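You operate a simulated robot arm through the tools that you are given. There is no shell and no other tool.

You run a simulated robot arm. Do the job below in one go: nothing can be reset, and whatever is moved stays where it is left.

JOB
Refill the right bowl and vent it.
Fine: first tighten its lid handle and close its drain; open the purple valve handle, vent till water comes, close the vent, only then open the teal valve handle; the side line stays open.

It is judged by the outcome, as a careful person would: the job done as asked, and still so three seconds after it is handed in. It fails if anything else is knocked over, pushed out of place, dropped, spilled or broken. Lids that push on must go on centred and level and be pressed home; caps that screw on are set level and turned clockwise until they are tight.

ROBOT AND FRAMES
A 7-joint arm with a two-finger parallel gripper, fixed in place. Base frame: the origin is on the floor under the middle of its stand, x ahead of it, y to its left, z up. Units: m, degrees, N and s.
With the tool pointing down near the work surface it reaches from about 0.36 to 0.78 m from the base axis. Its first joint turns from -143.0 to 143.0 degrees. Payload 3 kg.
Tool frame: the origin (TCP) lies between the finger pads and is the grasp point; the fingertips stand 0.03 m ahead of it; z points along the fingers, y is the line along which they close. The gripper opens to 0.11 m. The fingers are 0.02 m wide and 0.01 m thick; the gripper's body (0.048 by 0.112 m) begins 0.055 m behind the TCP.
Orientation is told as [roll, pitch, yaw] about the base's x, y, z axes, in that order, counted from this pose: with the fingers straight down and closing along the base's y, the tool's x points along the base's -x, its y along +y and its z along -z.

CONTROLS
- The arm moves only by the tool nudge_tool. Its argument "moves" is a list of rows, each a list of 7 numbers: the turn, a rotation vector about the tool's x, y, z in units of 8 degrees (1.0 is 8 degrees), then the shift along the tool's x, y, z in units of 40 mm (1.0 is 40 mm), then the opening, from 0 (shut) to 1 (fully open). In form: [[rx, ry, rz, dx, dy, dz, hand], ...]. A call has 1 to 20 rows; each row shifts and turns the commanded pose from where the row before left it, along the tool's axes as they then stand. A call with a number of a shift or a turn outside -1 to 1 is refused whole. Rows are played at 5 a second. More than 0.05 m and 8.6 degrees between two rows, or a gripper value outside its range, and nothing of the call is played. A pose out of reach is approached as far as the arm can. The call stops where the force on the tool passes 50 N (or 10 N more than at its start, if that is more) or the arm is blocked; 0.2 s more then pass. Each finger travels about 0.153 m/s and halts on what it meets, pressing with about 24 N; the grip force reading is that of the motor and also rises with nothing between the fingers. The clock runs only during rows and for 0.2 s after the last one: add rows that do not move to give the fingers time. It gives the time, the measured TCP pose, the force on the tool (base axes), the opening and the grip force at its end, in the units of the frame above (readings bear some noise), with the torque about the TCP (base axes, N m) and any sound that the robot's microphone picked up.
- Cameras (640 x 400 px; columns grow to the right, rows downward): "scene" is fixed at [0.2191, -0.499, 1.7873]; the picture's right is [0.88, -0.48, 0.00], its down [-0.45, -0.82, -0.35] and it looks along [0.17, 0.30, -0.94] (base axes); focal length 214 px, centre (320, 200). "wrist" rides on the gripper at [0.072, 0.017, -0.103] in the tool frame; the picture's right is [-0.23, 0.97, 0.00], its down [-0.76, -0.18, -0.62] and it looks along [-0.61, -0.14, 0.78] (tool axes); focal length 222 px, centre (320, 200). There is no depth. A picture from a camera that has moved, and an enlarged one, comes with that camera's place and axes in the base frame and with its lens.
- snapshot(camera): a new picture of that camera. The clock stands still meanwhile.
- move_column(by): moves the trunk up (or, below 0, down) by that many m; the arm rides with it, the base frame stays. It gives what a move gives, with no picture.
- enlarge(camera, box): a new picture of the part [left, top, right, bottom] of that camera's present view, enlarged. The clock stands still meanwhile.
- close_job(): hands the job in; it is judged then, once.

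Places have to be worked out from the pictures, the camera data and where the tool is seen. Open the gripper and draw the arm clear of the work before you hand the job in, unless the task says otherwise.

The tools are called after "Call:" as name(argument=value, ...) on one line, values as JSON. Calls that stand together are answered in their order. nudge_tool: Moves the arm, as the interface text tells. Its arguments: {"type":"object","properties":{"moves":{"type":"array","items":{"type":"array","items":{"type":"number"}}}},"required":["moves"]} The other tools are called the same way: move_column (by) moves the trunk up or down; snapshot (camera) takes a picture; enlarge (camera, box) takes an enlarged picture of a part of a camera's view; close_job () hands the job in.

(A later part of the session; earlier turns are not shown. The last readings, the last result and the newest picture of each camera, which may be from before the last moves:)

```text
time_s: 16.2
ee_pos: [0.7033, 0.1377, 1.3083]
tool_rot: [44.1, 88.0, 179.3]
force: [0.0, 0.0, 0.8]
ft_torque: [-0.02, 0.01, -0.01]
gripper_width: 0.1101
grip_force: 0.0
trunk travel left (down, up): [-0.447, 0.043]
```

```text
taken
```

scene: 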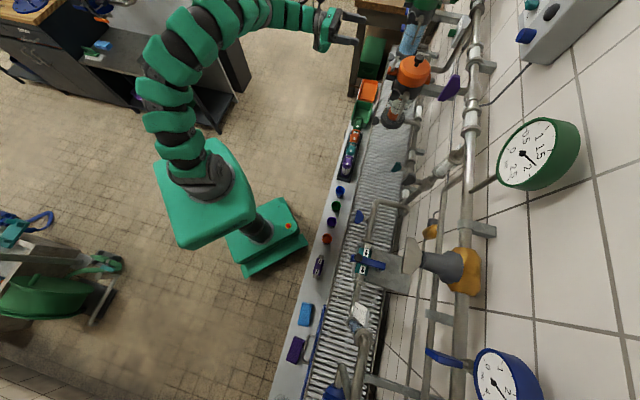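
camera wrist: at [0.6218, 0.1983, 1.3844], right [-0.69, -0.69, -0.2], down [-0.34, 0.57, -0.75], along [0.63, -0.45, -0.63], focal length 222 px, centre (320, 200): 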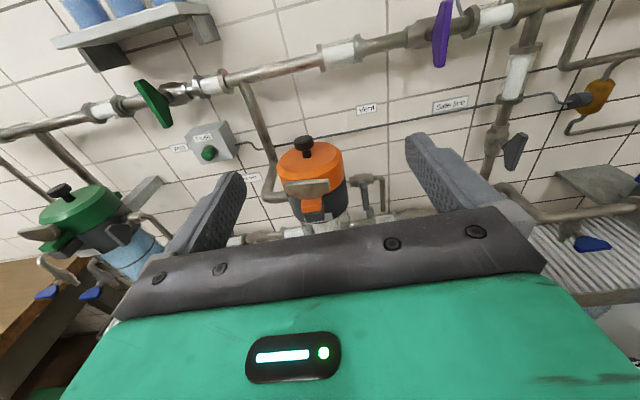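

Call:
enlarge(camera="wrist", box=[260, 125, 404, 215])

Call:
enlarge(camera="wrist", box=[20, 160, 164, 250])

Call:
enlarge(camera="wrist", box=[400, 0, 544, 90])

Call:
enlarge(camera="wrist", box=[440, 90, 640, 215])

```text
4.44 times, centred on (332, 170) of wrist
camera zoom: at [0.6218, 0.1983, 1.3844], right [-0.69, -0.69, -0.2], down [-0.34, 0.57, -0.75], along [0.63, -0.45, -0.63], focal length 987 px, centre (267, 333)
```

zoom: 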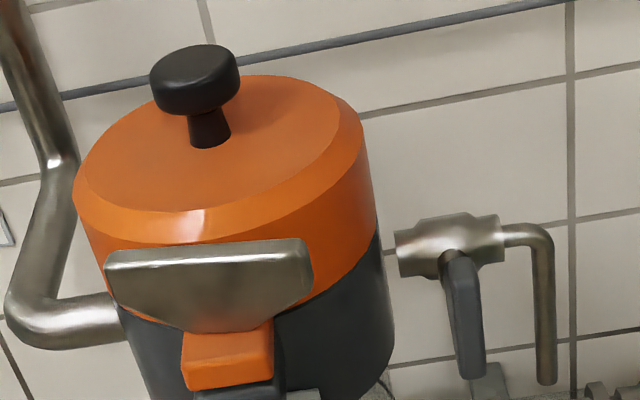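

```text
4.44 times, centred on (92, 205) of wrist
camera zoom: at [0.6218, 0.1983, 1.3844], right [-0.69, -0.69, -0.2], down [-0.34, 0.57, -0.75], along [0.63, -0.45, -0.63], focal length 987 px, centre (1333, 178)
```

zoom: 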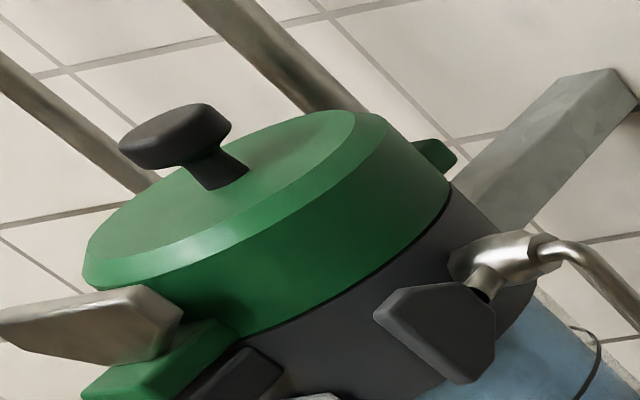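

```text
4.44 times, centred on (472, 45) of wrist
camera zoom: at [0.6218, 0.1983, 1.3844], right [-0.69, -0.69, -0.2], down [-0.34, 0.57, -0.75], along [0.63, -0.45, -0.63], focal length 987 px, centre (-356, 889)
```

zoom: 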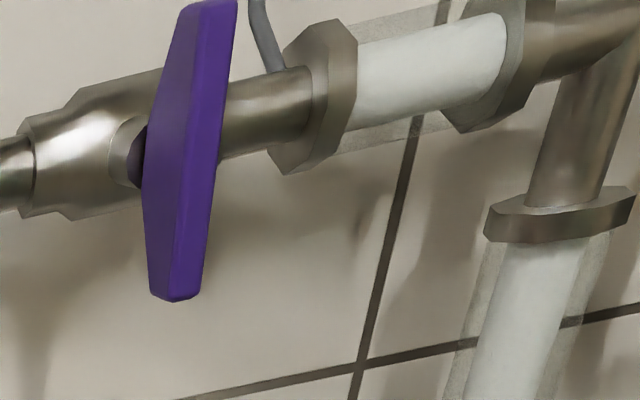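

```text
3.20 times, centred on (540, 152) of wrist
camera zoom: at [0.6218, 0.1983, 1.3844], right [-0.69, -0.69, -0.2], down [-0.34, 0.57, -0.75], along [0.63, -0.45, -0.63], focal length 711 px, centre (-384, 352)
```

zoom: 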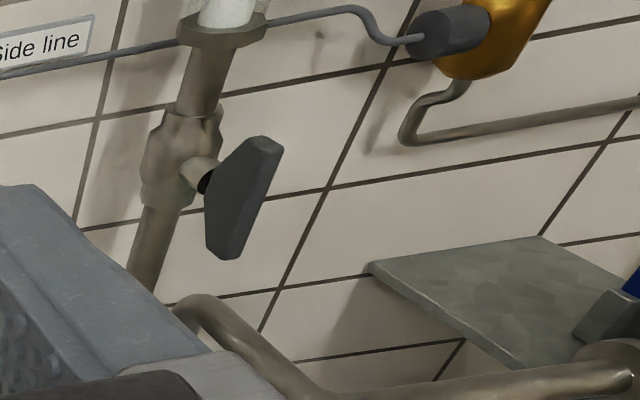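

All handles are wing-shaped paddles standing along their stems, and the bench is low (z≈0.41), so the space in front is free. I lower the trunk 0.2 m to look at the lug, vent and drain from the front.

Call:
move_column(by=-0.2)

Call:
snapshot(camera="wrist")

Call:
enlarge(camera="wrist", box=[230, 0, 390, 100])

Call:
enlarge(camera="wrist", box=[240, 100, 400, 200])

```text
time_s: 18.4
ee_pos: [0.7024, 0.1389, 1.1087]
tool_rot: [44.5, 88.0, 179.7]
force: [-0.6, 0.0, 0.2]
ft_torque: [-0.02, 0.01, 0.02]
gripper_width: 0.1103
grip_force: 0.0
trunk travel left (down, up): [-0.247, 0.243]
```

```text
taken
camera wrist: at [0.6208, 0.1987, 1.1849], right [-0.69, -0.69, -0.2], down [-0.34, 0.57, -0.75], along [0.63, -0.45, -0.63], focal length 222 px, centre (320, 200)
```

wrist: 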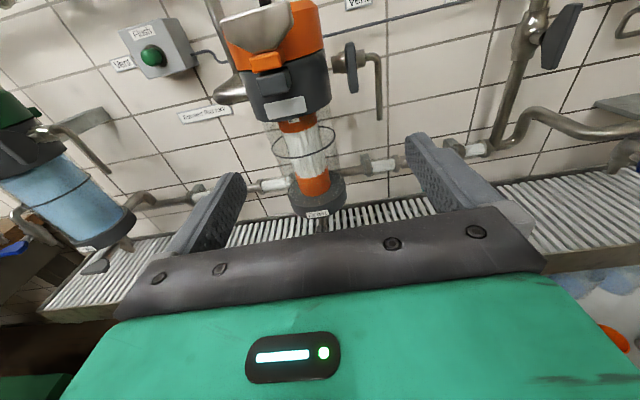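

```text
4.00 times, centred on (310, 50) of wrist
camera zoom: at [0.6208, 0.1987, 1.1849], right [-0.69, -0.69, -0.2], down [-0.34, 0.57, -0.75], along [0.63, -0.45, -0.63], focal length 888 px, centre (360, 800)
```

zoom: 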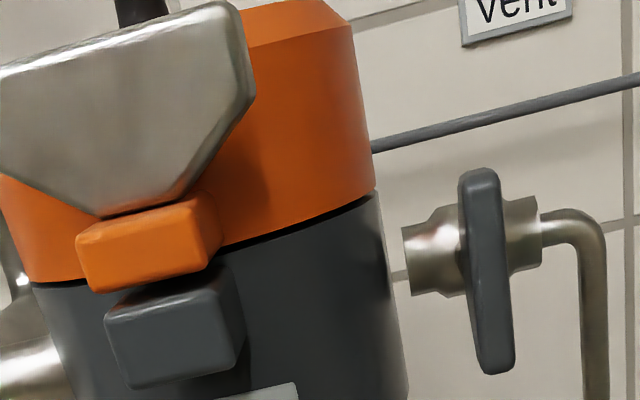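

```text
4.00 times, centred on (320, 150) of wrist
camera zoom: at [0.6208, 0.1987, 1.1849], right [-0.69, -0.69, -0.2], down [-0.34, 0.57, -0.75], along [0.63, -0.45, -0.63], focal length 888 px, centre (320, 400)
```

zoom: 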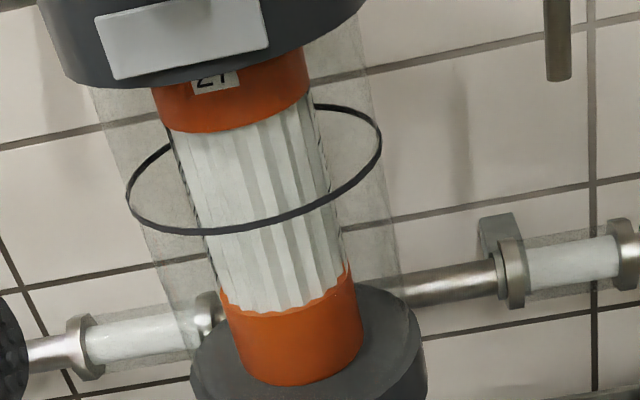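

There is a gap between the lugs, and the wing stands in front of the lid. I want a steep close-up to measure the wing's angle and its clearance to the lid, so I raise the trunk back up, advance and tilt the view down.

Call:
move_column(by=0.24)

Call:
nudge_tool(moves=[[0, 0, 0, 0, -0.22, 0.8, 1], [0, 0, 0, 0, -0.22, 0.8, 1], [0, -1, 0, 0, -0.22, 0.5, 1], [0, -1, 0, 0, 0, 0, 1], [0, -1, 0, 0, 0, 0, 1], [0, -1, 0, 0, 0, 0, 1]])

Call:
snapshot(camera="wrist")

```text
time_s: 20.9
ee_pos: [0.7046, 0.1384, 1.3492]
tool_rot: [44.6, 88.0, 179.8]
force: [1.1, 0.1, 0.0]
ft_torque: [0.02, 0.0, -0.01]
gripper_width: 0.11
grip_force: 0.1
trunk travel left (down, up): [-0.487, 0.003]
```

```text
time_s: 22.3
ee_pos: [0.7815, 0.0978, 1.3478]
tool_rot: [2.6, 56.4, 137.5]
force: [0.7, -0.1, -1.1]
ft_torque: [0.02, -0.03, -0.02]
gripper_width: 0.1098
grip_force: 0.1
trunk travel left (down, up): [-0.487, 0.003]
```

```text
taken
camera wrist: at [0.7399, 0.1199, 1.4652], right [-0.78, -0.61, -0.17], down [-0.55, 0.78, -0.29], along [0.31, -0.14, -0.94], focal length 222 px, centre (320, 200)
```

wrist: 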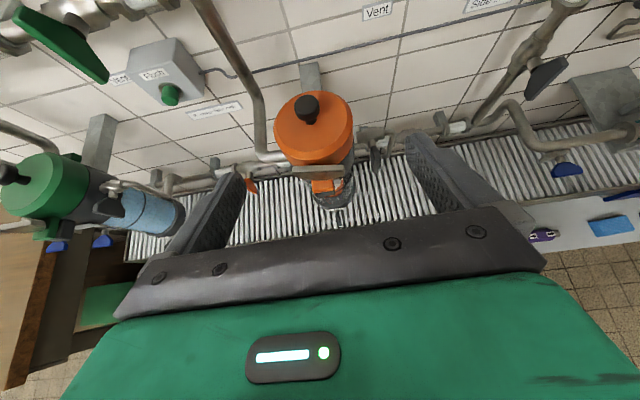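

Call:
enlarge(camera="wrist", box=[264, 85, 392, 165])

Call:
enlarge(camera="wrist", box=[264, 140, 392, 220])

Call:
enlarge(camera="wrist", box=[0, 140, 128, 260])

```text
5.00 times, centred on (328, 125) of wrist
camera zoom: at [0.7399, 0.1199, 1.4652], right [-0.78, -0.61, -0.17], down [-0.55, 0.78, -0.29], along [0.31, -0.14, -0.94], focal length 1111 px, centre (280, 575)
```

zoom: 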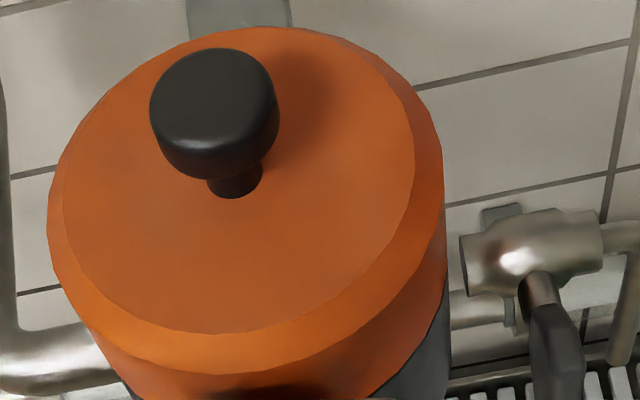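

```text
5.00 times, centred on (328, 180) of wrist
camera zoom: at [0.7399, 0.1199, 1.4652], right [-0.78, -0.61, -0.17], down [-0.55, 0.78, -0.29], along [0.31, -0.14, -0.94], focal length 1111 px, centre (280, 300)
```

zoom: 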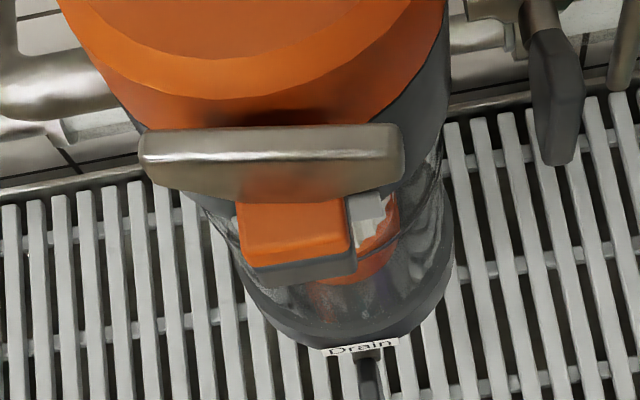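

```text
3.33 times, centred on (64, 200) of wrist
camera zoom: at [0.7399, 0.1199, 1.4652], right [-0.78, -0.61, -0.17], down [-0.55, 0.78, -0.29], along [0.31, -0.14, -0.94], focal length 740 px, centre (1173, 200)
```

zoom: 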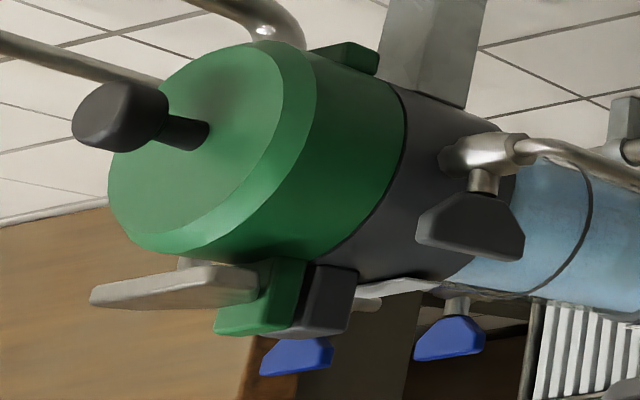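

The wing is rotated about 9° clockwise from the rack line, where the left one sits at 0°, and it stands about 13 mm in front of the lid (wing axis u≈0.638, n≈0.568, top z≈1.203). I'll turn it clockwise with closed fingers. First I level the tool, close the gripper and lower the trunk to the wing's height.

Call:
nudge_tool(moves=[[0, 1, 0, 0, 0, 0, 0.5], [0, 1, 0, 0, 0, 0, 0], [0, 1, 0, 0, 0, 0, 0], [0, 1, 0, 0, 0, 0, 0], [0, 0.2, 0, 0, 0, 0, 0]])

Call:
move_column(by=-0.155)

Call:
snapshot(camera="wrist")

```text
time_s: 23.5
ee_pos: [0.782, 0.0983, 1.3462]
tool_rot: [97.9, 88.7, -126.9]
force: [-0.5, -0.6, -0.2]
ft_torque: [0.0, -0.01, -0.02]
gripper_width: 0.0
grip_force: 24.0
trunk travel left (down, up): [-0.487, 0.003]
```

```text
time_s: 25.3
ee_pos: [0.7807, 0.0979, 1.1924]
tool_rot: [96.1, 88.7, -128.6]
force: [0.3, -0.8, -0.3]
ft_torque: [0.01, 0.01, -0.01]
gripper_width: 0.0
grip_force: 24.6
trunk travel left (down, up): [-0.332, 0.158]
```

```text
taken
camera wrist: at [0.6974, 0.1593, 1.2645], right [-0.69, -0.7, -0.2], down [-0.33, 0.55, -0.77], along [0.65, -0.46, -0.61], focal length 222 px, centre (320, 200)
```

wrist: 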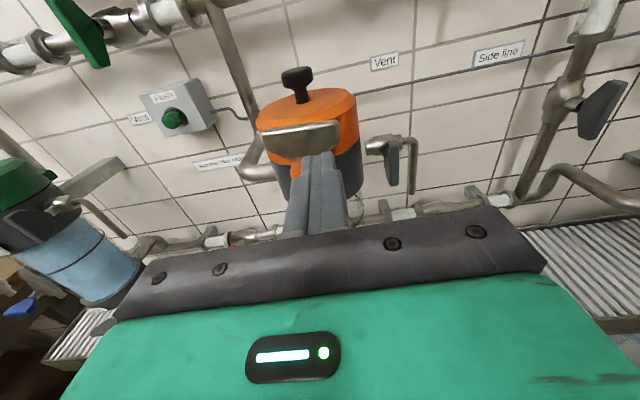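

The closed fingertips are level with the wing and about 5 cm in front of it, slightly right of its centre. I shift left to line up with the wing's left half and approach.

Call:
nudge_tool(moves=[[0, 0, 0, 0, -0.55, 0, 0], [0, 0, 0, 0, -0.5, 0, 0], [0, 0, 0, 0, 0, 0.5, 0]])

Call:
enlarge(camera="wrist", box=[240, 80, 400, 180])

```text
time_s: 26.1
ee_pos: [0.8258, 0.1151, 1.1907]
tool_rot: [95.4, 88.5, -129.4]
force: [-0.3, 0.6, 1.0]
ft_torque: [0.06, 0.01, 0.04]
gripper_width: 0.0
grip_force: 23.7
trunk travel left (down, up): [-0.332, 0.158]
```

```text
4.00 times, centred on (320, 130) of wrist
camera zoom: at [0.7417, 0.1763, 1.2624], right [-0.69, -0.7, -0.2], down [-0.33, 0.55, -0.77], along [0.65, -0.46, -0.61], focal length 888 px, centre (320, 480)
```

zoom: 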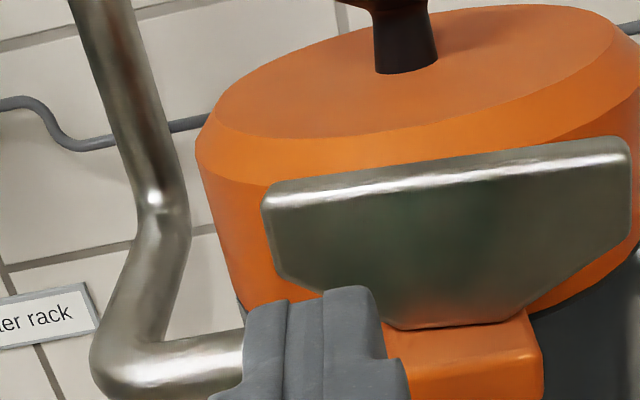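

The tip is lined up with the left third of the wing plate. I push it gently towards the wall, which turns the wing clockwise as seen from above.

Call:
nudge_tool(moves=[[0, 0, 0, 0, 0, 0.25, 0], [0, 0, 0, 0, 0, 0.25, 0], [0, 0, 0, 0, 0, 0.15, 0], [0, 0, 0, 0, 0, 0.15, 0], [0, 0, 0, 0, 0, 0.15, 0]])

Call:
enlarge(camera="wrist", box=[240, 80, 400, 180])

```text
time_s: 27.3
ee_pos: [0.8522, 0.0871, 1.1908]
tool_rot: [94.8, 88.5, -129.8]
force: [0.8, 2.5, -1.3]
ft_torque: [0.07, 0.04, 0.08]
gripper_width: 0.0001
grip_force: 24.0
trunk travel left (down, up): [-0.332, 0.158]
```

```text
4.00 times, centred on (320, 130) of wrist
camera zoom: at [0.7689, 0.1488, 1.2633], right [-0.69, -0.7, -0.2], down [-0.33, 0.55, -0.77], along [0.65, -0.46, -0.61], focal length 888 px, centre (320, 480)
```

zoom: 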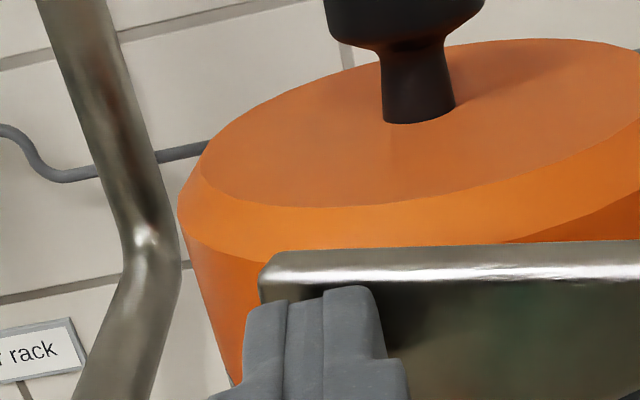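

The wing is turning with only about 2–3 N of resistance. I continue pushing in.

Call:
nudge_tool(moves=[[0, 0, 0, 0, 0, 0.15, 0], [0, 0, 0, 0, 0, 0.15, 0], [0, 0, 0, 0, 0, 0.1, 0]])

Call:
enlarge(camera="wrist", box=[240, 80, 400, 180])

Call:
enlarge(camera="scene", box=[370, 45, 450, 95])

```text
time_s: 28.1
ee_pos: [0.8641, 0.0747, 1.1916]
tool_rot: [95.8, 88.4, -128.9]
force: [-0.3, 0.5, -0.8]
ft_torque: [0.05, -0.04, -0.01]
gripper_width: 0.0
grip_force: 23.8
trunk travel left (down, up): [-0.332, 0.158]
```

```text
4.00 times, centred on (320, 130) of wrist
camera zoom: at [0.7803, 0.1366, 1.2638], right [-0.69, -0.7, -0.2], down [-0.33, 0.55, -0.77], along [0.64, -0.46, -0.61], focal length 888 px, centre (320, 480)
```

zoom: 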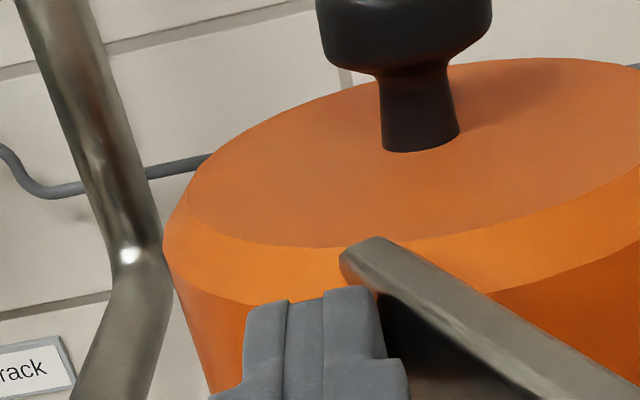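

```text
8.00 times, centred on (410, 70) of scene
camera zoom: at [0.2191, -0.499, 1.7873], right [0.88, -0.48, 0.0], down [-0.45, -0.82, -0.35], along [0.17, 0.3, -0.94], focal length 1716 px, centre (-400, 1240)
```

zoom: 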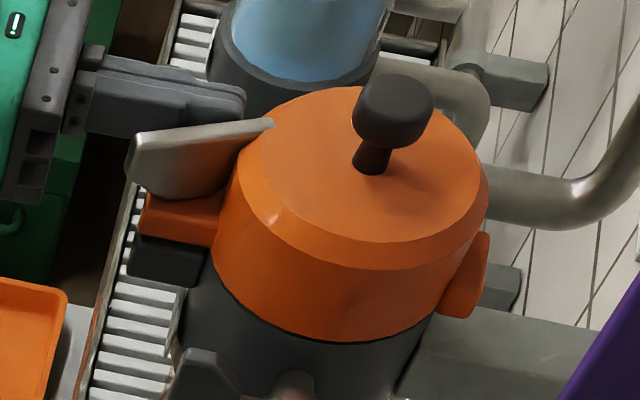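

The wing has swung about 50–60° clockwise and still turns freely, so it was indeed loose. I retract, go round to the right of the end now pointing at the robot, and check the view.

Call:
nudge_tool(moves=[[0, 0, 0, 0, 0, -0.7, 0], [0, 0, 0, 0, 0, -0.7, 0], [0, 0, 0, 0, 0, -0.7, 0], [0, 0, 0, 0, 0.7, 0, 0], [0, 0, 0, 0, 0.7, 0, 0], [0, 0, 0, 0, 0.6, 0, 0]])

Call:
enlarge(camera="wrist", box=[220, 80, 380, 180])

```text
time_s: 29.5
ee_pos: [0.7461, 0.0776, 1.193]
tool_rot: [96.1, 88.5, -128.5]
force: [0.7, 0.4, -0.4]
ft_torque: [-0.03, -0.02, -0.01]
gripper_width: 0.0
grip_force: 24.3
trunk travel left (down, up): [-0.332, 0.158]
```

```text
4.00 times, centred on (300, 130) of wrist
camera zoom: at [0.6619, 0.1393, 1.2649], right [-0.69, -0.7, -0.2], down [-0.33, 0.55, -0.77], along [0.65, -0.46, -0.61], focal length 888 px, centre (400, 480)
```

zoom: 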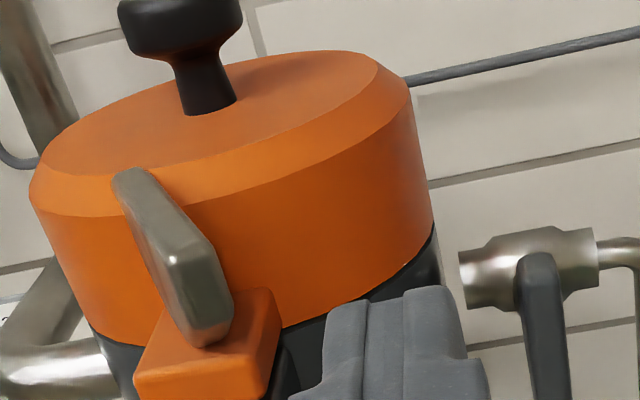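

The wing now points towards me with its near end at about u≈0.625, n≈0.526, and my fingertips are to its right. I advance beside it and then sweep left to carry it further clockwise.

Call:
nudge_tool(moves=[[0, 0, 0, 0, 0, 0.55, 0], [0, 0, 0, 0, 0, 0.5, 0], [0, 0, 0, 0, -0.3, 0, 0], [0, 0, 0, 0, -0.3, 0, 0], [0, 0, 0, 0, -0.3, 0, 0], [0, 0, 0, 0, -0.3, 0, 0], [0, 0, 0, 0, -0.2, 0, 0]])

Call:
enlarge(camera="wrist", box=[220, 80, 380, 180])

Call:
enlarge(camera="scene", box=[370, 45, 450, 95])

```text
time_s: 31.1
ee_pos: [0.8196, 0.0877, 1.1904]
tool_rot: [94.6, 88.5, -129.9]
force: [-0.5, 0.2, 0.1]
ft_torque: [-0.04, 0.03, -0.02]
gripper_width: 0.0002
grip_force: 23.9
trunk travel left (down, up): [-0.332, 0.158]
```

```text
4.00 times, centred on (300, 130) of wrist
camera zoom: at [0.7345, 0.1504, 1.2632], right [-0.69, -0.7, -0.2], down [-0.33, 0.55, -0.77], along [0.65, -0.46, -0.61], focal length 888 px, centre (400, 480)
```

zoom: 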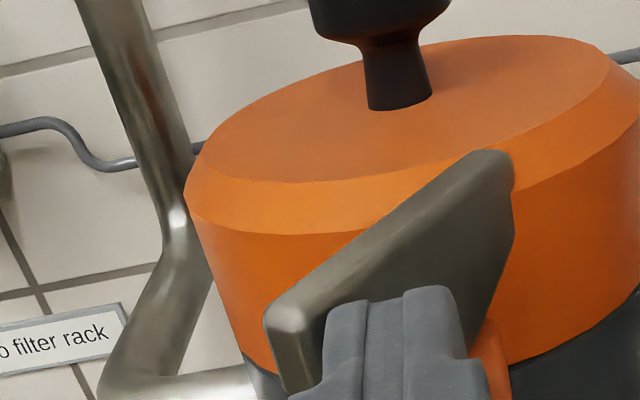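

```text
8.00 times, centred on (410, 70) of scene
camera zoom: at [0.2191, -0.499, 1.7873], right [0.88, -0.48, 0.0], down [-0.45, -0.82, -0.35], along [0.17, 0.3, -0.94], focal length 1716 px, centre (-400, 1240)
```

zoom: 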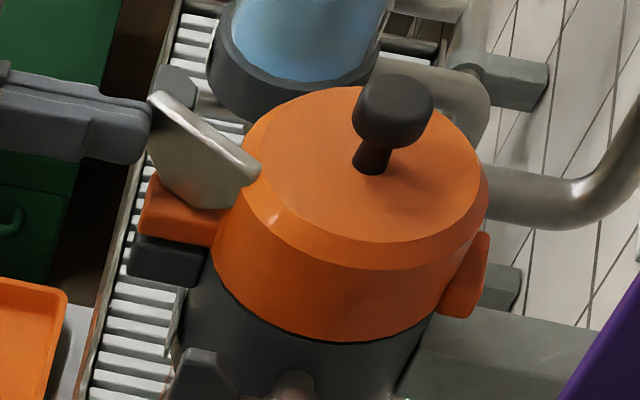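

The wing has passed the front and now points front-left, about 130–140° turned in total. I step back, shift left and push its left end in towards the wall to finish the turn, watching the force for the stop.

Call:
nudge_tool(moves=[[0, 0, 0, 0, 0, -0.6, 0], [0, 0, 0, 0, 0, -0.5, 0], [0, 0, 0, 0, -0.6, 0, 0], [0, 0, 0, 0, 0, 0.4, 0], [0, 0, 0, 0, 0, 0.3, 0], [0, 0, 0, 0, 0, 0.2, 0], [0, 0, 0, 0, 0, 0.2, 0], [0, 0, 0, 0, 0, 0.2, 0]])

Call:
enlarge(camera="wrist", box=[240, 80, 400, 180])

Call:
enlarge(camera="scene", box=[370, 45, 450, 95])

```text
time_s: 32.9
ee_pos: [0.8389, 0.1105, 1.1912]
tool_rot: [102.8, 88.2, -121.2]
force: [-2.8, 47.0, 0.4]
ft_torque: [0.03, -0.02, 0.7]
gripper_width: 0.0001
grip_force: 24.2
trunk travel left (down, up): [-0.332, 0.158]
```

```text
4.00 times, centred on (320, 130) of wrist
camera zoom: at [0.7543, 0.1713, 1.2638], right [-0.68, -0.71, -0.2], down [-0.34, 0.54, -0.77], along [0.65, -0.46, -0.61], focal length 888 px, centre (320, 480)
```

zoom: 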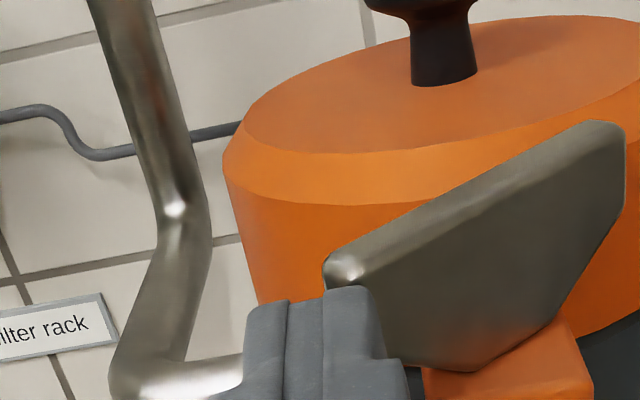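

```text
8.00 times, centred on (410, 70) of scene
camera zoom: at [0.2191, -0.499, 1.7873], right [0.88, -0.48, 0.0], down [-0.45, -0.82, -0.35], along [0.17, 0.3, -0.94], focal length 1716 px, centre (-400, 1240)
```

zoom: 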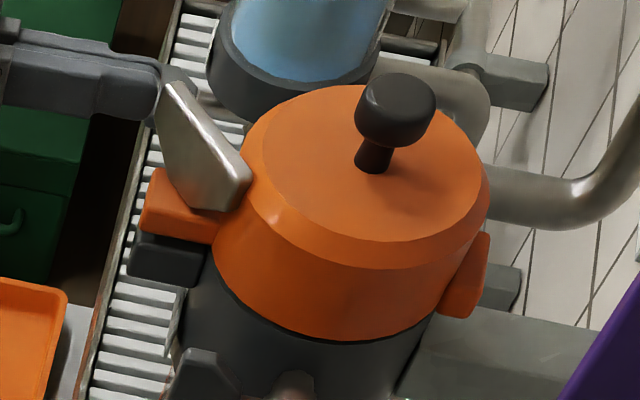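

The wing now resists with 47 N, partly friction sideways, at about 34° short of the rack line, after about 137° of turning. To test the tightness with a clean push, I back off and turn the tool so that it presses squarely on the plate.

Call:
nudge_tool(moves=[[0, 0, 0, 0, 0, -0.9, 0], [1, 0, 0, 0, 0.3, 0, 0], [1, 0, 0, 0, 0.3, 0, 0], [1, 0, 0, 0, 0.3, 0, 0], [0.75, 0, 0, 0, 0.2, 0, 0]])

Call:
enlarge(camera="wrist", box=[240, 80, 400, 180])

Call:
enlarge(camera="scene", box=[370, 45, 450, 95])

```text
time_s: 34.1
ee_pos: [0.789, 0.0894, 1.1934]
tool_rot: [67.7, 88.6, -126.9]
force: [-0.6, 0.5, 0.0]
ft_torque: [0.0, 0.01, -0.07]
gripper_width: 0.0
grip_force: 24.1
trunk travel left (down, up): [-0.332, 0.158]
```

```text
4.00 times, centred on (320, 130) of wrist
camera zoom: at [0.6866, 0.0999, 1.2666], right [-0.25, -0.95, -0.21], down [-0.57, 0.31, -0.76], along [0.78, -0.07, -0.62], focal length 888 px, centre (320, 480)
```

zoom: 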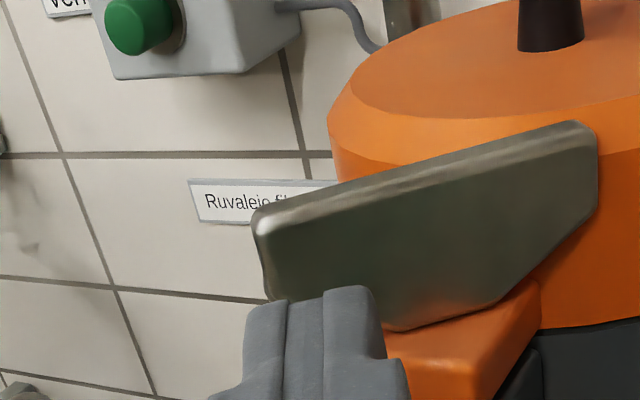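

```text
8.00 times, centred on (410, 70) of scene
camera zoom: at [0.2191, -0.499, 1.7873], right [0.88, -0.48, 0.0], down [-0.45, -0.82, -0.35], along [0.17, 0.3, -0.94], focal length 1716 px, centre (-400, 1240)
```

zoom: 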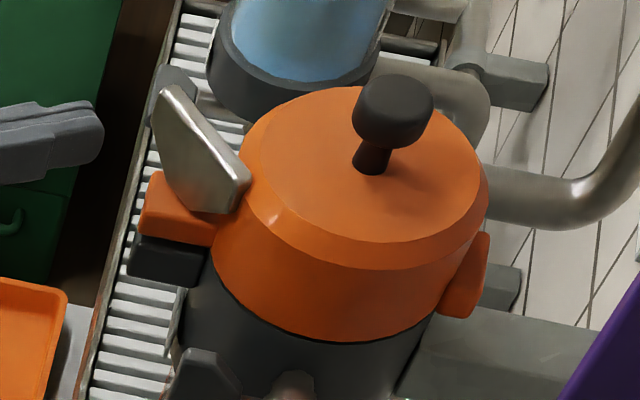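

The tool is now square to the plate and aimed near its left end. I push forward gently to test whether the wing turns further.

Call:
nudge_tool(moves=[[0, 0, 0, 0, -0.15, 0.3, 0], [0, 0, 0, 0, 0, 0.4, 0], [0, 0, 0, 0, 0, 0.15, 0], [0, 0, 0, 0, 0, 0.1, 0], [0, 0, 0, 0, 0, 0.1, 0], [0, 0, 0, 0, 0, 0.1, 0]])

Call:
enlarge(camera="wrist", box=[240, 80, 400, 180])

```text
time_s: 35.5
ee_pos: [0.8359, 0.0837, 1.1907]
tool_rot: [67.4, 88.5, -127.4]
force: [-1.6, 3.2, 1.3]
ft_torque: [-0.03, -0.02, 0.07]
gripper_width: 0.0
grip_force: 23.4
trunk travel left (down, up): [-0.332, 0.158]
```

```text
4.00 times, centred on (320, 130) of wrist
camera zoom: at [0.7334, 0.094, 1.2651], right [-0.25, -0.95, -0.2], down [-0.57, 0.31, -0.76], along [0.78, -0.07, -0.62], focal length 888 px, centre (320, 480)
```

zoom: 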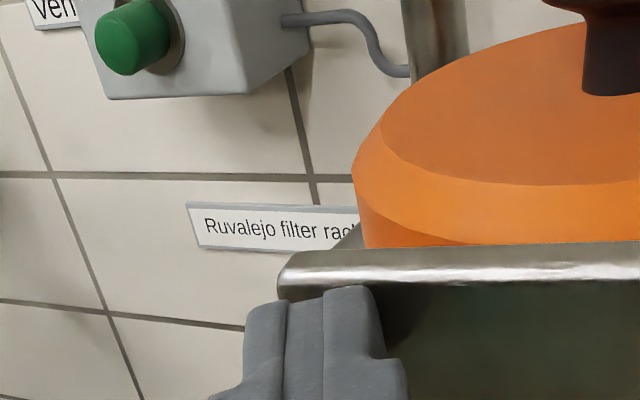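

The wing turned further with only about 3.6 N, so the earlier high force was sideways friction at the tip. I keep pushing along this direction.

Call:
nudge_tool(moves=[[0, 0, 0, 0, 0, 0.1, 0], [0, 0, 0, 0, 0, 0.1, 0], [0, 0, 0, 0, 0, 0.1, 0], [0, 0, 0, 0, 0, 0.1, 0]])

Call:
enlarge(camera="wrist", box=[240, 80, 400, 180])

Call:
enlarge(camera="scene", box=[370, 45, 450, 95])

```text
time_s: 36.3
ee_pos: [0.8406, 0.0801, 1.1935]
tool_rot: [63.0, 88.6, -131.8]
force: [-48.5, 2.5, 2.6]
ft_torque: [-0.04, 0.09, -0.73]
gripper_width: 0.0
grip_force: 23.5
trunk travel left (down, up): [-0.332, 0.158]
stopped in row 4: the force on the tool passed its limit at 57 N (the readings are from after the stop); the commanded pose is now the measured one
```

```text
4.00 times, centred on (320, 130) of wrist
camera zoom: at [0.7375, 0.0924, 1.2666], right [-0.25, -0.95, -0.21], down [-0.57, 0.32, -0.76], along [0.78, -0.07, -0.62], focal length 888 px, centre (320, 480)
```

zoom: 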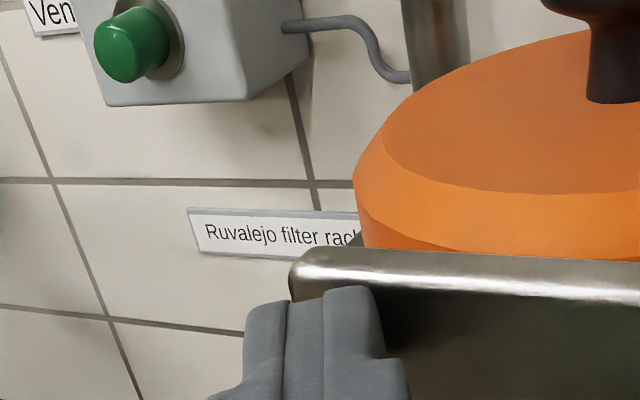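

```text
8.00 times, centred on (410, 70) of scene
camera zoom: at [0.2191, -0.499, 1.7873], right [0.88, -0.48, 0.0], down [-0.45, -0.82, -0.35], along [0.17, 0.3, -0.94], focal length 1716 px, centre (-400, 1240)
```

zoom: 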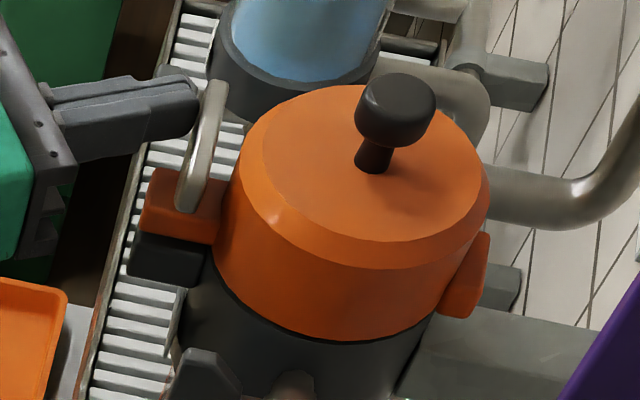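

A hard stop: the force jumped to 57 N and the wing is now parallel to the rack line, matching the tight left wing. I back off and check that it stays there.

Call:
nudge_tool(moves=[[0, 0, 0, 0, 0, -0.6, 0], [0, 0, 0, 0, 0, -0.8, 0], [0, 0, 0, 0, 0, -0.8, 0]])

Call:
snapshot(camera="wrist")

Call:
enlarge(camera="wrist", box=[270, 90, 430, 190])

Call:
enlarge(camera="scene", box=[370, 45, 450, 95])

```text
time_s: 37.1
ee_pos: [0.7593, 0.1054, 1.1916]
tool_rot: [58.4, 88.7, -136.2]
force: [0.0, 1.1, 0.3]
ft_torque: [-0.02, 0.0, -0.05]
gripper_width: 0.0
grip_force: 23.7
trunk travel left (down, up): [-0.332, 0.158]
```

```text
taken
camera wrist: at [0.656, 0.1153, 1.2641], right [-0.25, -0.95, -0.21], down [-0.57, 0.32, -0.76], along [0.78, -0.07, -0.62], focal length 222 px, centre (320, 200)
```

wrist: 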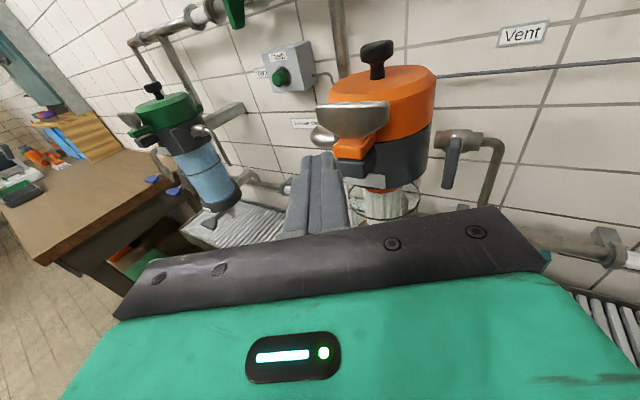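

```text
4.00 times, centred on (350, 140) of wrist
camera zoom: at [0.656, 0.1153, 1.2641], right [-0.25, -0.95, -0.21], down [-0.57, 0.32, -0.76], along [0.78, -0.07, -0.62], focal length 888 px, centre (200, 440)
```

zoom: 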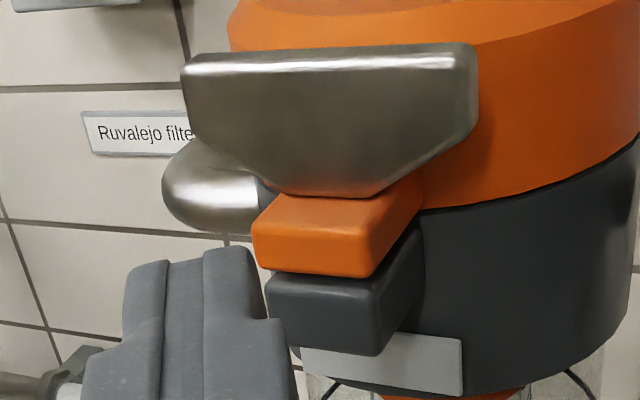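

```text
8.00 times, centred on (410, 70) of scene
camera zoom: at [0.2191, -0.499, 1.7873], right [0.88, -0.48, 0.0], down [-0.45, -0.82, -0.35], along [0.17, 0.3, -0.94], focal length 1716 px, centre (-400, 1240)
```

zoom: 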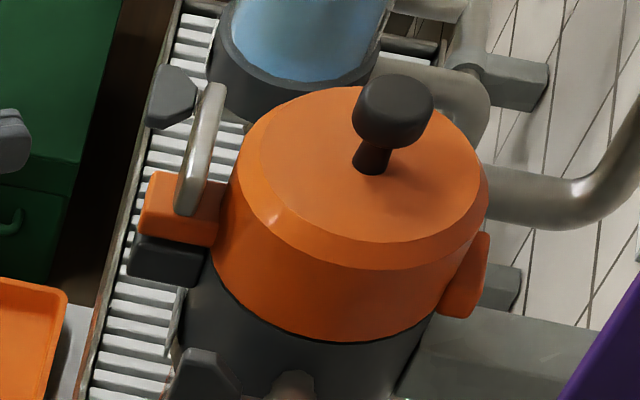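

The lid wing is tight: it holds parallel to the rack with the lugs closed together. Next is the drain, so I turn the tool back square to the wall, retract and go down to look at the drain lever.

Call:
nudge_tool(moves=[[-1, 0, 0, 0, 0, -0.5, 0.3], [-1, 0, 0, 0, 0, -0.5, 0.6], [-1, 0, 0, 0, 0, -0.5, 0.6], [-0.75, 0, 0, 0, 0, -0.4, 0.6]])

Call:
move_column(by=-0.2)

Call:
snapshot(camera="wrist")

Call:
snapshot(camera="scene")

```text
time_s: 38.1
ee_pos: [0.6911, 0.1345, 1.1911]
tool_rot: [85.1, 88.6, -139.7]
force: [-0.4, -0.4, -0.3]
ft_torque: [-0.01, 0.01, 0.02]
gripper_width: 0.0659
grip_force: 0.0
trunk travel left (down, up): [-0.332, 0.158]
```

```text
time_s: 40.2
ee_pos: [0.6936, 0.1363, 0.9911]
tool_rot: [87.2, 88.5, -137.7]
force: [-0.1, -0.4, 0.2]
ft_torque: [-0.01, 0.02, -0.02]
gripper_width: 0.066
grip_force: 0.1
trunk travel left (down, up): [-0.132, 0.358]
```

```text
taken
camera wrist: at [0.6087, 0.1978, 1.0642], right [-0.69, -0.7, -0.2], down [-0.33, 0.55, -0.77], along [0.64, -0.46, -0.61], focal length 222 px, centre (320, 200)
```

wrist: 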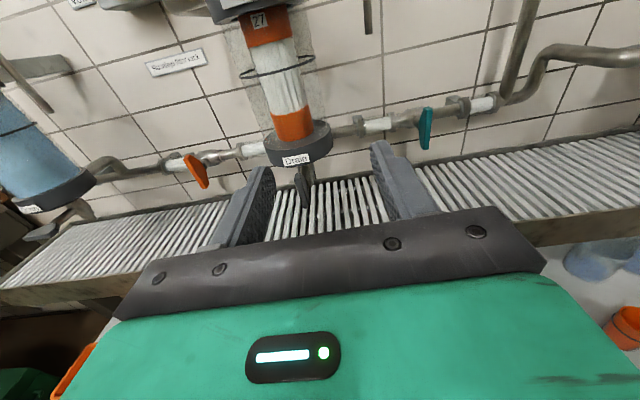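

```text
taken
```

scene: 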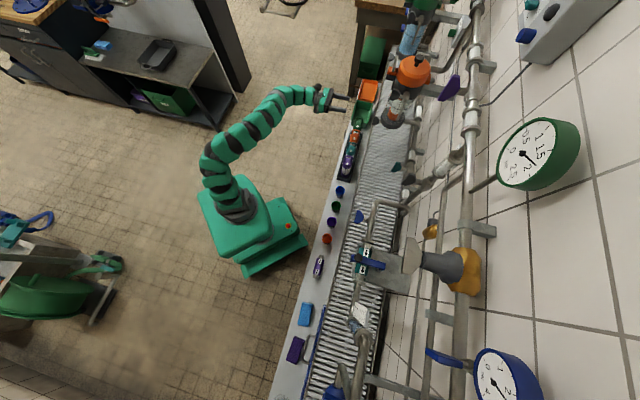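

Call:
enlarge(camera="wrist", box=[240, 120, 400, 220])

Call:
enlarge(camera="wrist", box=[380, 70, 540, 170])

Call:
enlarge(camera="wrist", box=[0, 150, 160, 250])

```text
4.00 times, centred on (320, 170) of wrist
camera zoom: at [0.6087, 0.1978, 1.0642], right [-0.69, -0.7, -0.2], down [-0.33, 0.55, -0.77], along [0.64, -0.46, -0.61], focal length 888 px, centre (320, 320)
```

zoom: 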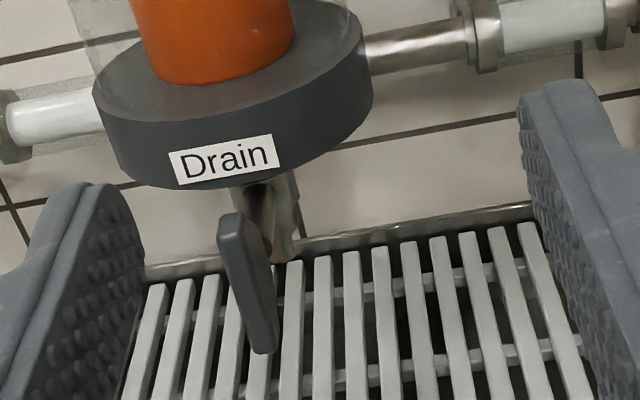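

```text
4.00 times, centred on (460, 120) of wrist
camera zoom: at [0.6087, 0.1978, 1.0642], right [-0.69, -0.7, -0.2], down [-0.33, 0.55, -0.77], along [0.64, -0.46, -0.61], focal length 888 px, centre (-240, 520)
```

zoom: 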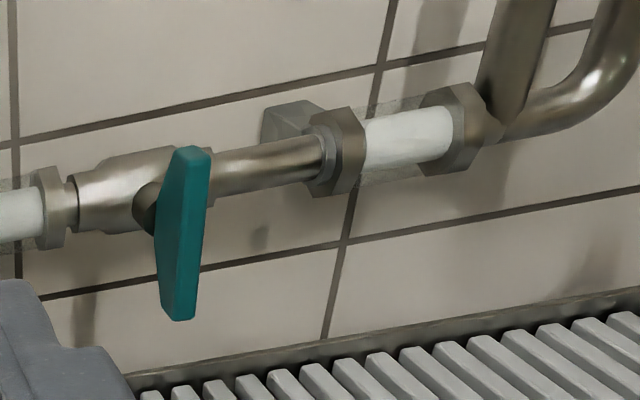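

```text
4.00 times, centred on (80, 200) of wrist
camera zoom: at [0.6087, 0.1978, 1.0642], right [-0.69, -0.7, -0.2], down [-0.33, 0.55, -0.77], along [0.64, -0.46, -0.61], focal length 888 px, centre (1280, 200)
```

zoom: 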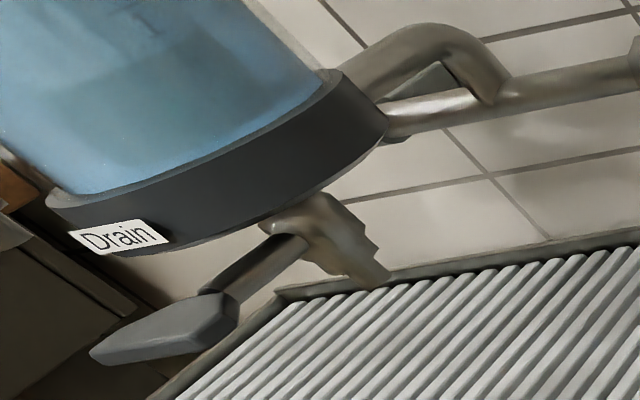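

The right drain lever is vertical (open) and the closed left drain's is horizontal, so I must turn it 90°. The lever's pivot is about u≈0.640, z≈0.868, with its plate at n≈0.56–0.60. I test in free space whether the wrist has 90° of clockwise roll available from here.

Call:
nudge_tool(moves=[[0, 0, 1, 0, 0, 0, 0.6], [0, 0, 1, 0, 0, 0, 0.6], [0, 0, 1, 0, 0, 0, 0.6], [0, 0, 1, 0, 0, 0, 0.6], [0, 0, 1, 0, 0, 0, 0.6], [0, 0, 1, 0, 0, 0, 0.6], [0, 0, 1, 0, 0, 0, 0.6], [0, 0, 1, 0, 0, 0, 0.6], [0, 0, 1, 0, 0, 0, 0.6], [0, 0, 1, 0, 0, 0, 0.6], [0, 0, 1, 0, 0, 0, 0.6], [0, 0, 0.25, 0, 0, 0, 0.6]])

```text
time_s: 42.8
ee_pos: [0.7374, 0.1945, 1.0527]
tool_rot: [-90.0, 5.4, 45.2]
force: [0.6, 0.4, 0.0]
ft_torque: [0.0, 0.0, -0.01]
gripper_width: 0.066
grip_force: 0.0
out of reach, approached as far as the arm can: row 8, 9, 10, 11
trunk travel left (down, up): [-0.132, 0.358]
```

Clockwise roll runs out of reach here, so I'll instead roll back the other way to the flipped grip (camera below), which leaves clockwise travel for closing the drain.

Call:
nudge_tool(moves=[[0, 0, -1, 0, 0, 0, 0.6], [0, 0, -1, 0, 0, 0, 0.6], [0, 0, -1, 0, 0, 0, 0.6], [0, 0, -1, 0, 0, 0, 0.6], [0, 0, -1, 0, 0, 0, 0.6], [0, 0, -1, 0, 0, 0, 0.6], [0, 0, -1, 0, 0, 0, 0.6], [0, 0, -1, 0, 0, 0, 0.6], [0, 0, -1, 0, 0, 0, 0.6], [0, 0, -1, 0, 0, 0, 0.6], [0, 0, -1, 0, 0, 0, 0.6], [0, 0, -1, 0, 0, 0, 0.6], [0, 0, -1, 0, 0, 0, 0.6], [0, 0, -1, 0, 0, 0, 0.6], [0, 0, -1, 0, 0, 0, 0.6], [0, 0, -1, 0, 0, 0, 0.6], [0, 0, -1, 0, 0, 0, 0.6], [0, 0, -1, 0, 0, 0, 0.6], [0, 0, -1, 0, 0, 0, 0.6], [0, 0, -1, 0, 0, 0, 0.6]])

```text
time_s: 47.0
ee_pos: [0.7372, 0.1931, 1.0531]
tool_rot: [89.9, 14.4, -134.9]
force: [-0.1, 0.5, -0.2]
ft_torque: [0.0, -0.02, -0.01]
gripper_width: 0.0661
grip_force: 0.1
trunk travel left (down, up): [-0.132, 0.358]
```

Roll is now about -76° with no reach trouble. I continue to the fully flipped roll of -180°.

Call:
nudge_tool(moves=[[0, 0, -1, 0, 0, 0, 0.6], [0, 0, -1, 0, 0, 0, 0.6], [0, 0, -1, 0, 0, 0, 0.6], [0, 0, -1, 0, 0, 0, 0.6], [0, 0, -1, 0, 0, 0, 0.6], [0, 0, -1, 0, 0, 0, 0.6], [0, 0, -1, 0, 0, 0, 0.6], [0, 0, -1, 0, 0, 0, 0.6], [0, 0, -1, 0, 0, 0, 0.6], [0, 0, -1, 0, 0, 0, 0.6], [0, 0, -1, 0, 0, 0, 0.6], [0, 0, -1, 0, 0, 0, 0.6], [0, 0, -1, 0, 0, 0, 0.6], [0, 0, -0.05, 0, 0, 0, 0.6]])

Call:
snapshot(camera="wrist")

```text
time_s: 50.0
ee_pos: [0.7371, 0.1928, 1.0528]
tool_rot: [8.6, -89.8, -53.5]
force: [0.2, -0.2, 0.4]
ft_torque: [-0.01, 0.01, 0.03]
gripper_width: 0.0662
grip_force: 0.0
trunk travel left (down, up): [-0.132, 0.358]
```

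```text
taken
camera wrist: at [0.6766, 0.2786, 0.9801], right [0.69, 0.69, 0.23], down [-0.57, 0.31, 0.76], along [0.46, -0.65, 0.6], focal length 222 px, centre (320, 200)
```

wrist: 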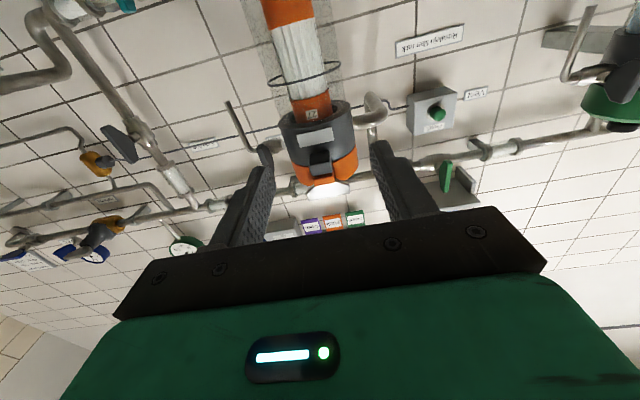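

The flipped pose is clean: tool along the wall normal, closing direction along the rack. Now I go down to drain height and line up at about u=0.640, z=0.868.

Call:
move_column(by=-0.12)

Call:
nudge_tool(moves=[[0, 0, 0, 0.5, -0.15, 0, 0.6], [0, 0, 0, 0.5, -0.15, 0, 0.6], [0, 0, 0, 0.6, -0.14, 0, 0.6]])

Call:
snapshot(camera="wrist")

Call:
snapshot(camera="scene")

```text
time_s: 51.5
ee_pos: [0.7373, 0.194, 0.9313]
tool_rot: [37.2, -89.8, -82.1]
force: [1.0, -0.3, 0.0]
ft_torque: [-0.02, 0.04, -0.01]
gripper_width: 0.0661
grip_force: 0.0
trunk travel left (down, up): [-0.012, 0.478]
```

```text
time_s: 52.3
ee_pos: [0.7247, 0.1811, 0.8696]
tool_rot: [51.3, -89.9, -96.0]
force: [-0.6, 0.1, 1.0]
ft_torque: [-0.01, -0.02, -0.02]
gripper_width: 0.0659
grip_force: 0.0
trunk travel left (down, up): [-0.012, 0.478]
```

```text
taken
camera wrist: at [0.663, 0.2663, 0.7963], right [0.69, 0.69, 0.23], down [-0.57, 0.31, 0.76], along [0.45, -0.65, 0.6], focal length 222 px, centre (320, 200)
```

wrist: 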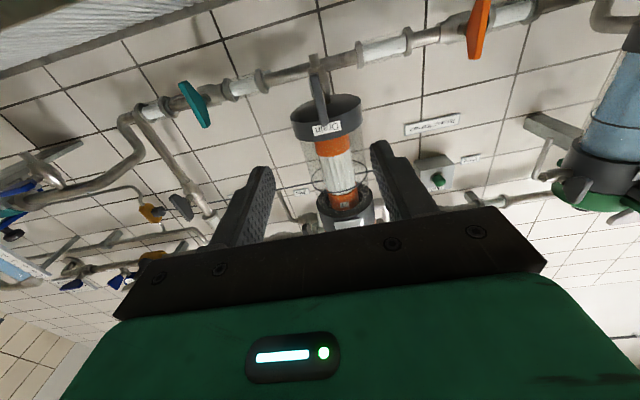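

```text
taken
```

scene: 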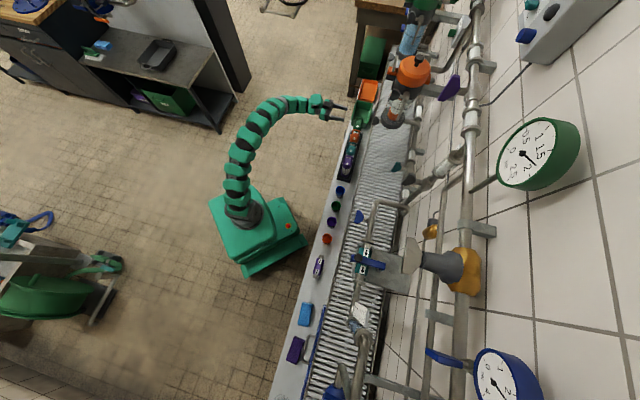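

The drain lever hangs in view under the "Drain" label. I enlarge it to line up exactly.

Call:
enlarge(camera="wrist", box=[256, 40, 384, 120])

Call:
enlarge(camera="wrist", box=[220, 80, 420, 205])

```text
5.00 times, centred on (320, 80) of wrist
camera zoom: at [0.663, 0.2663, 0.7963], right [0.69, 0.69, 0.23], down [-0.57, 0.31, 0.76], along [0.45, -0.65, 0.6], focal length 1111 px, centre (320, 800)
```

zoom: 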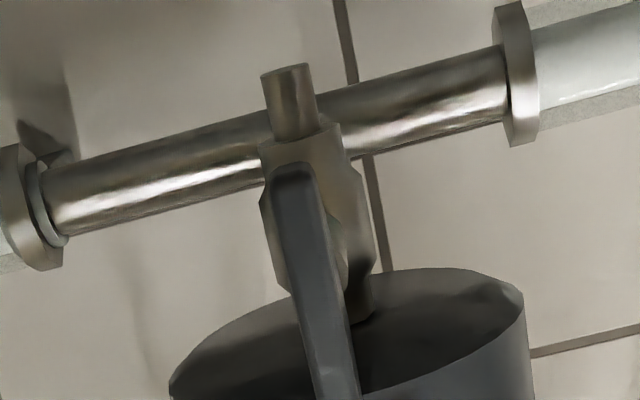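

```text
3.20 times, centred on (320, 142) of wrist
camera zoom: at [0.663, 0.2663, 0.7963], right [0.69, 0.69, 0.23], down [-0.57, 0.31, 0.76], along [0.45, -0.65, 0.6], focal length 711 px, centre (320, 384)
```

zoom: 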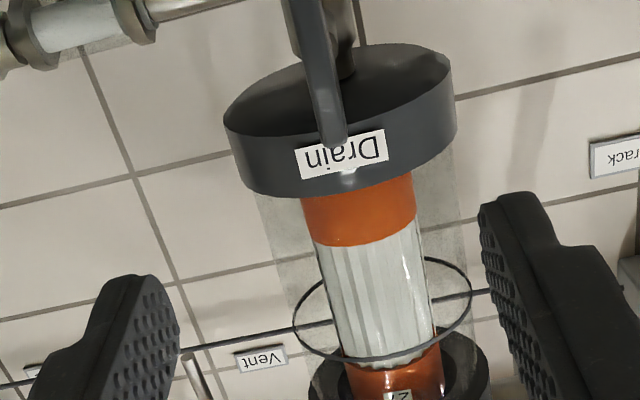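

The lever's front edge spans z≈0.838–0.895 at u≈0.640, so I'm aligned within a few millimetres. I advance towards it with the fingers open, stopping just short.

Call:
nudge_tool(moves=[[0, 0, 0, 0.08, 0, 0.85, 0.5], [0, 0, 0, 0, 0, 0.85, 0.5], [0, 0, 0, 0, 0, 0.85, 0.5], [0, 0, 0, 0, 0, 0.7, 0.5]])

Call:
enlarge(camera="wrist", box=[220, 60, 420, 185])

```text
time_s: 53.3
ee_pos: [0.8184, 0.0903, 0.8655]
tool_rot: [52.3, -89.8, -97.2]
force: [-1.1, -0.3, -0.8]
ft_torque: [-0.02, 0.03, 0.01]
gripper_width: 0.0551
grip_force: 0.1
trunk travel left (down, up): [-0.012, 0.478]
```

```text
3.20 times, centred on (320, 122) of wrist
camera zoom: at [0.7567, 0.1756, 0.7934], right [0.69, 0.69, 0.23], down [-0.57, 0.31, 0.76], along [0.46, -0.65, 0.6], focal length 711 px, centre (320, 448)
```

zoom: 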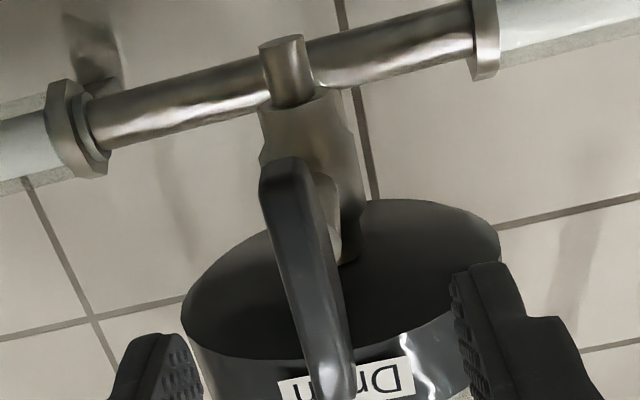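

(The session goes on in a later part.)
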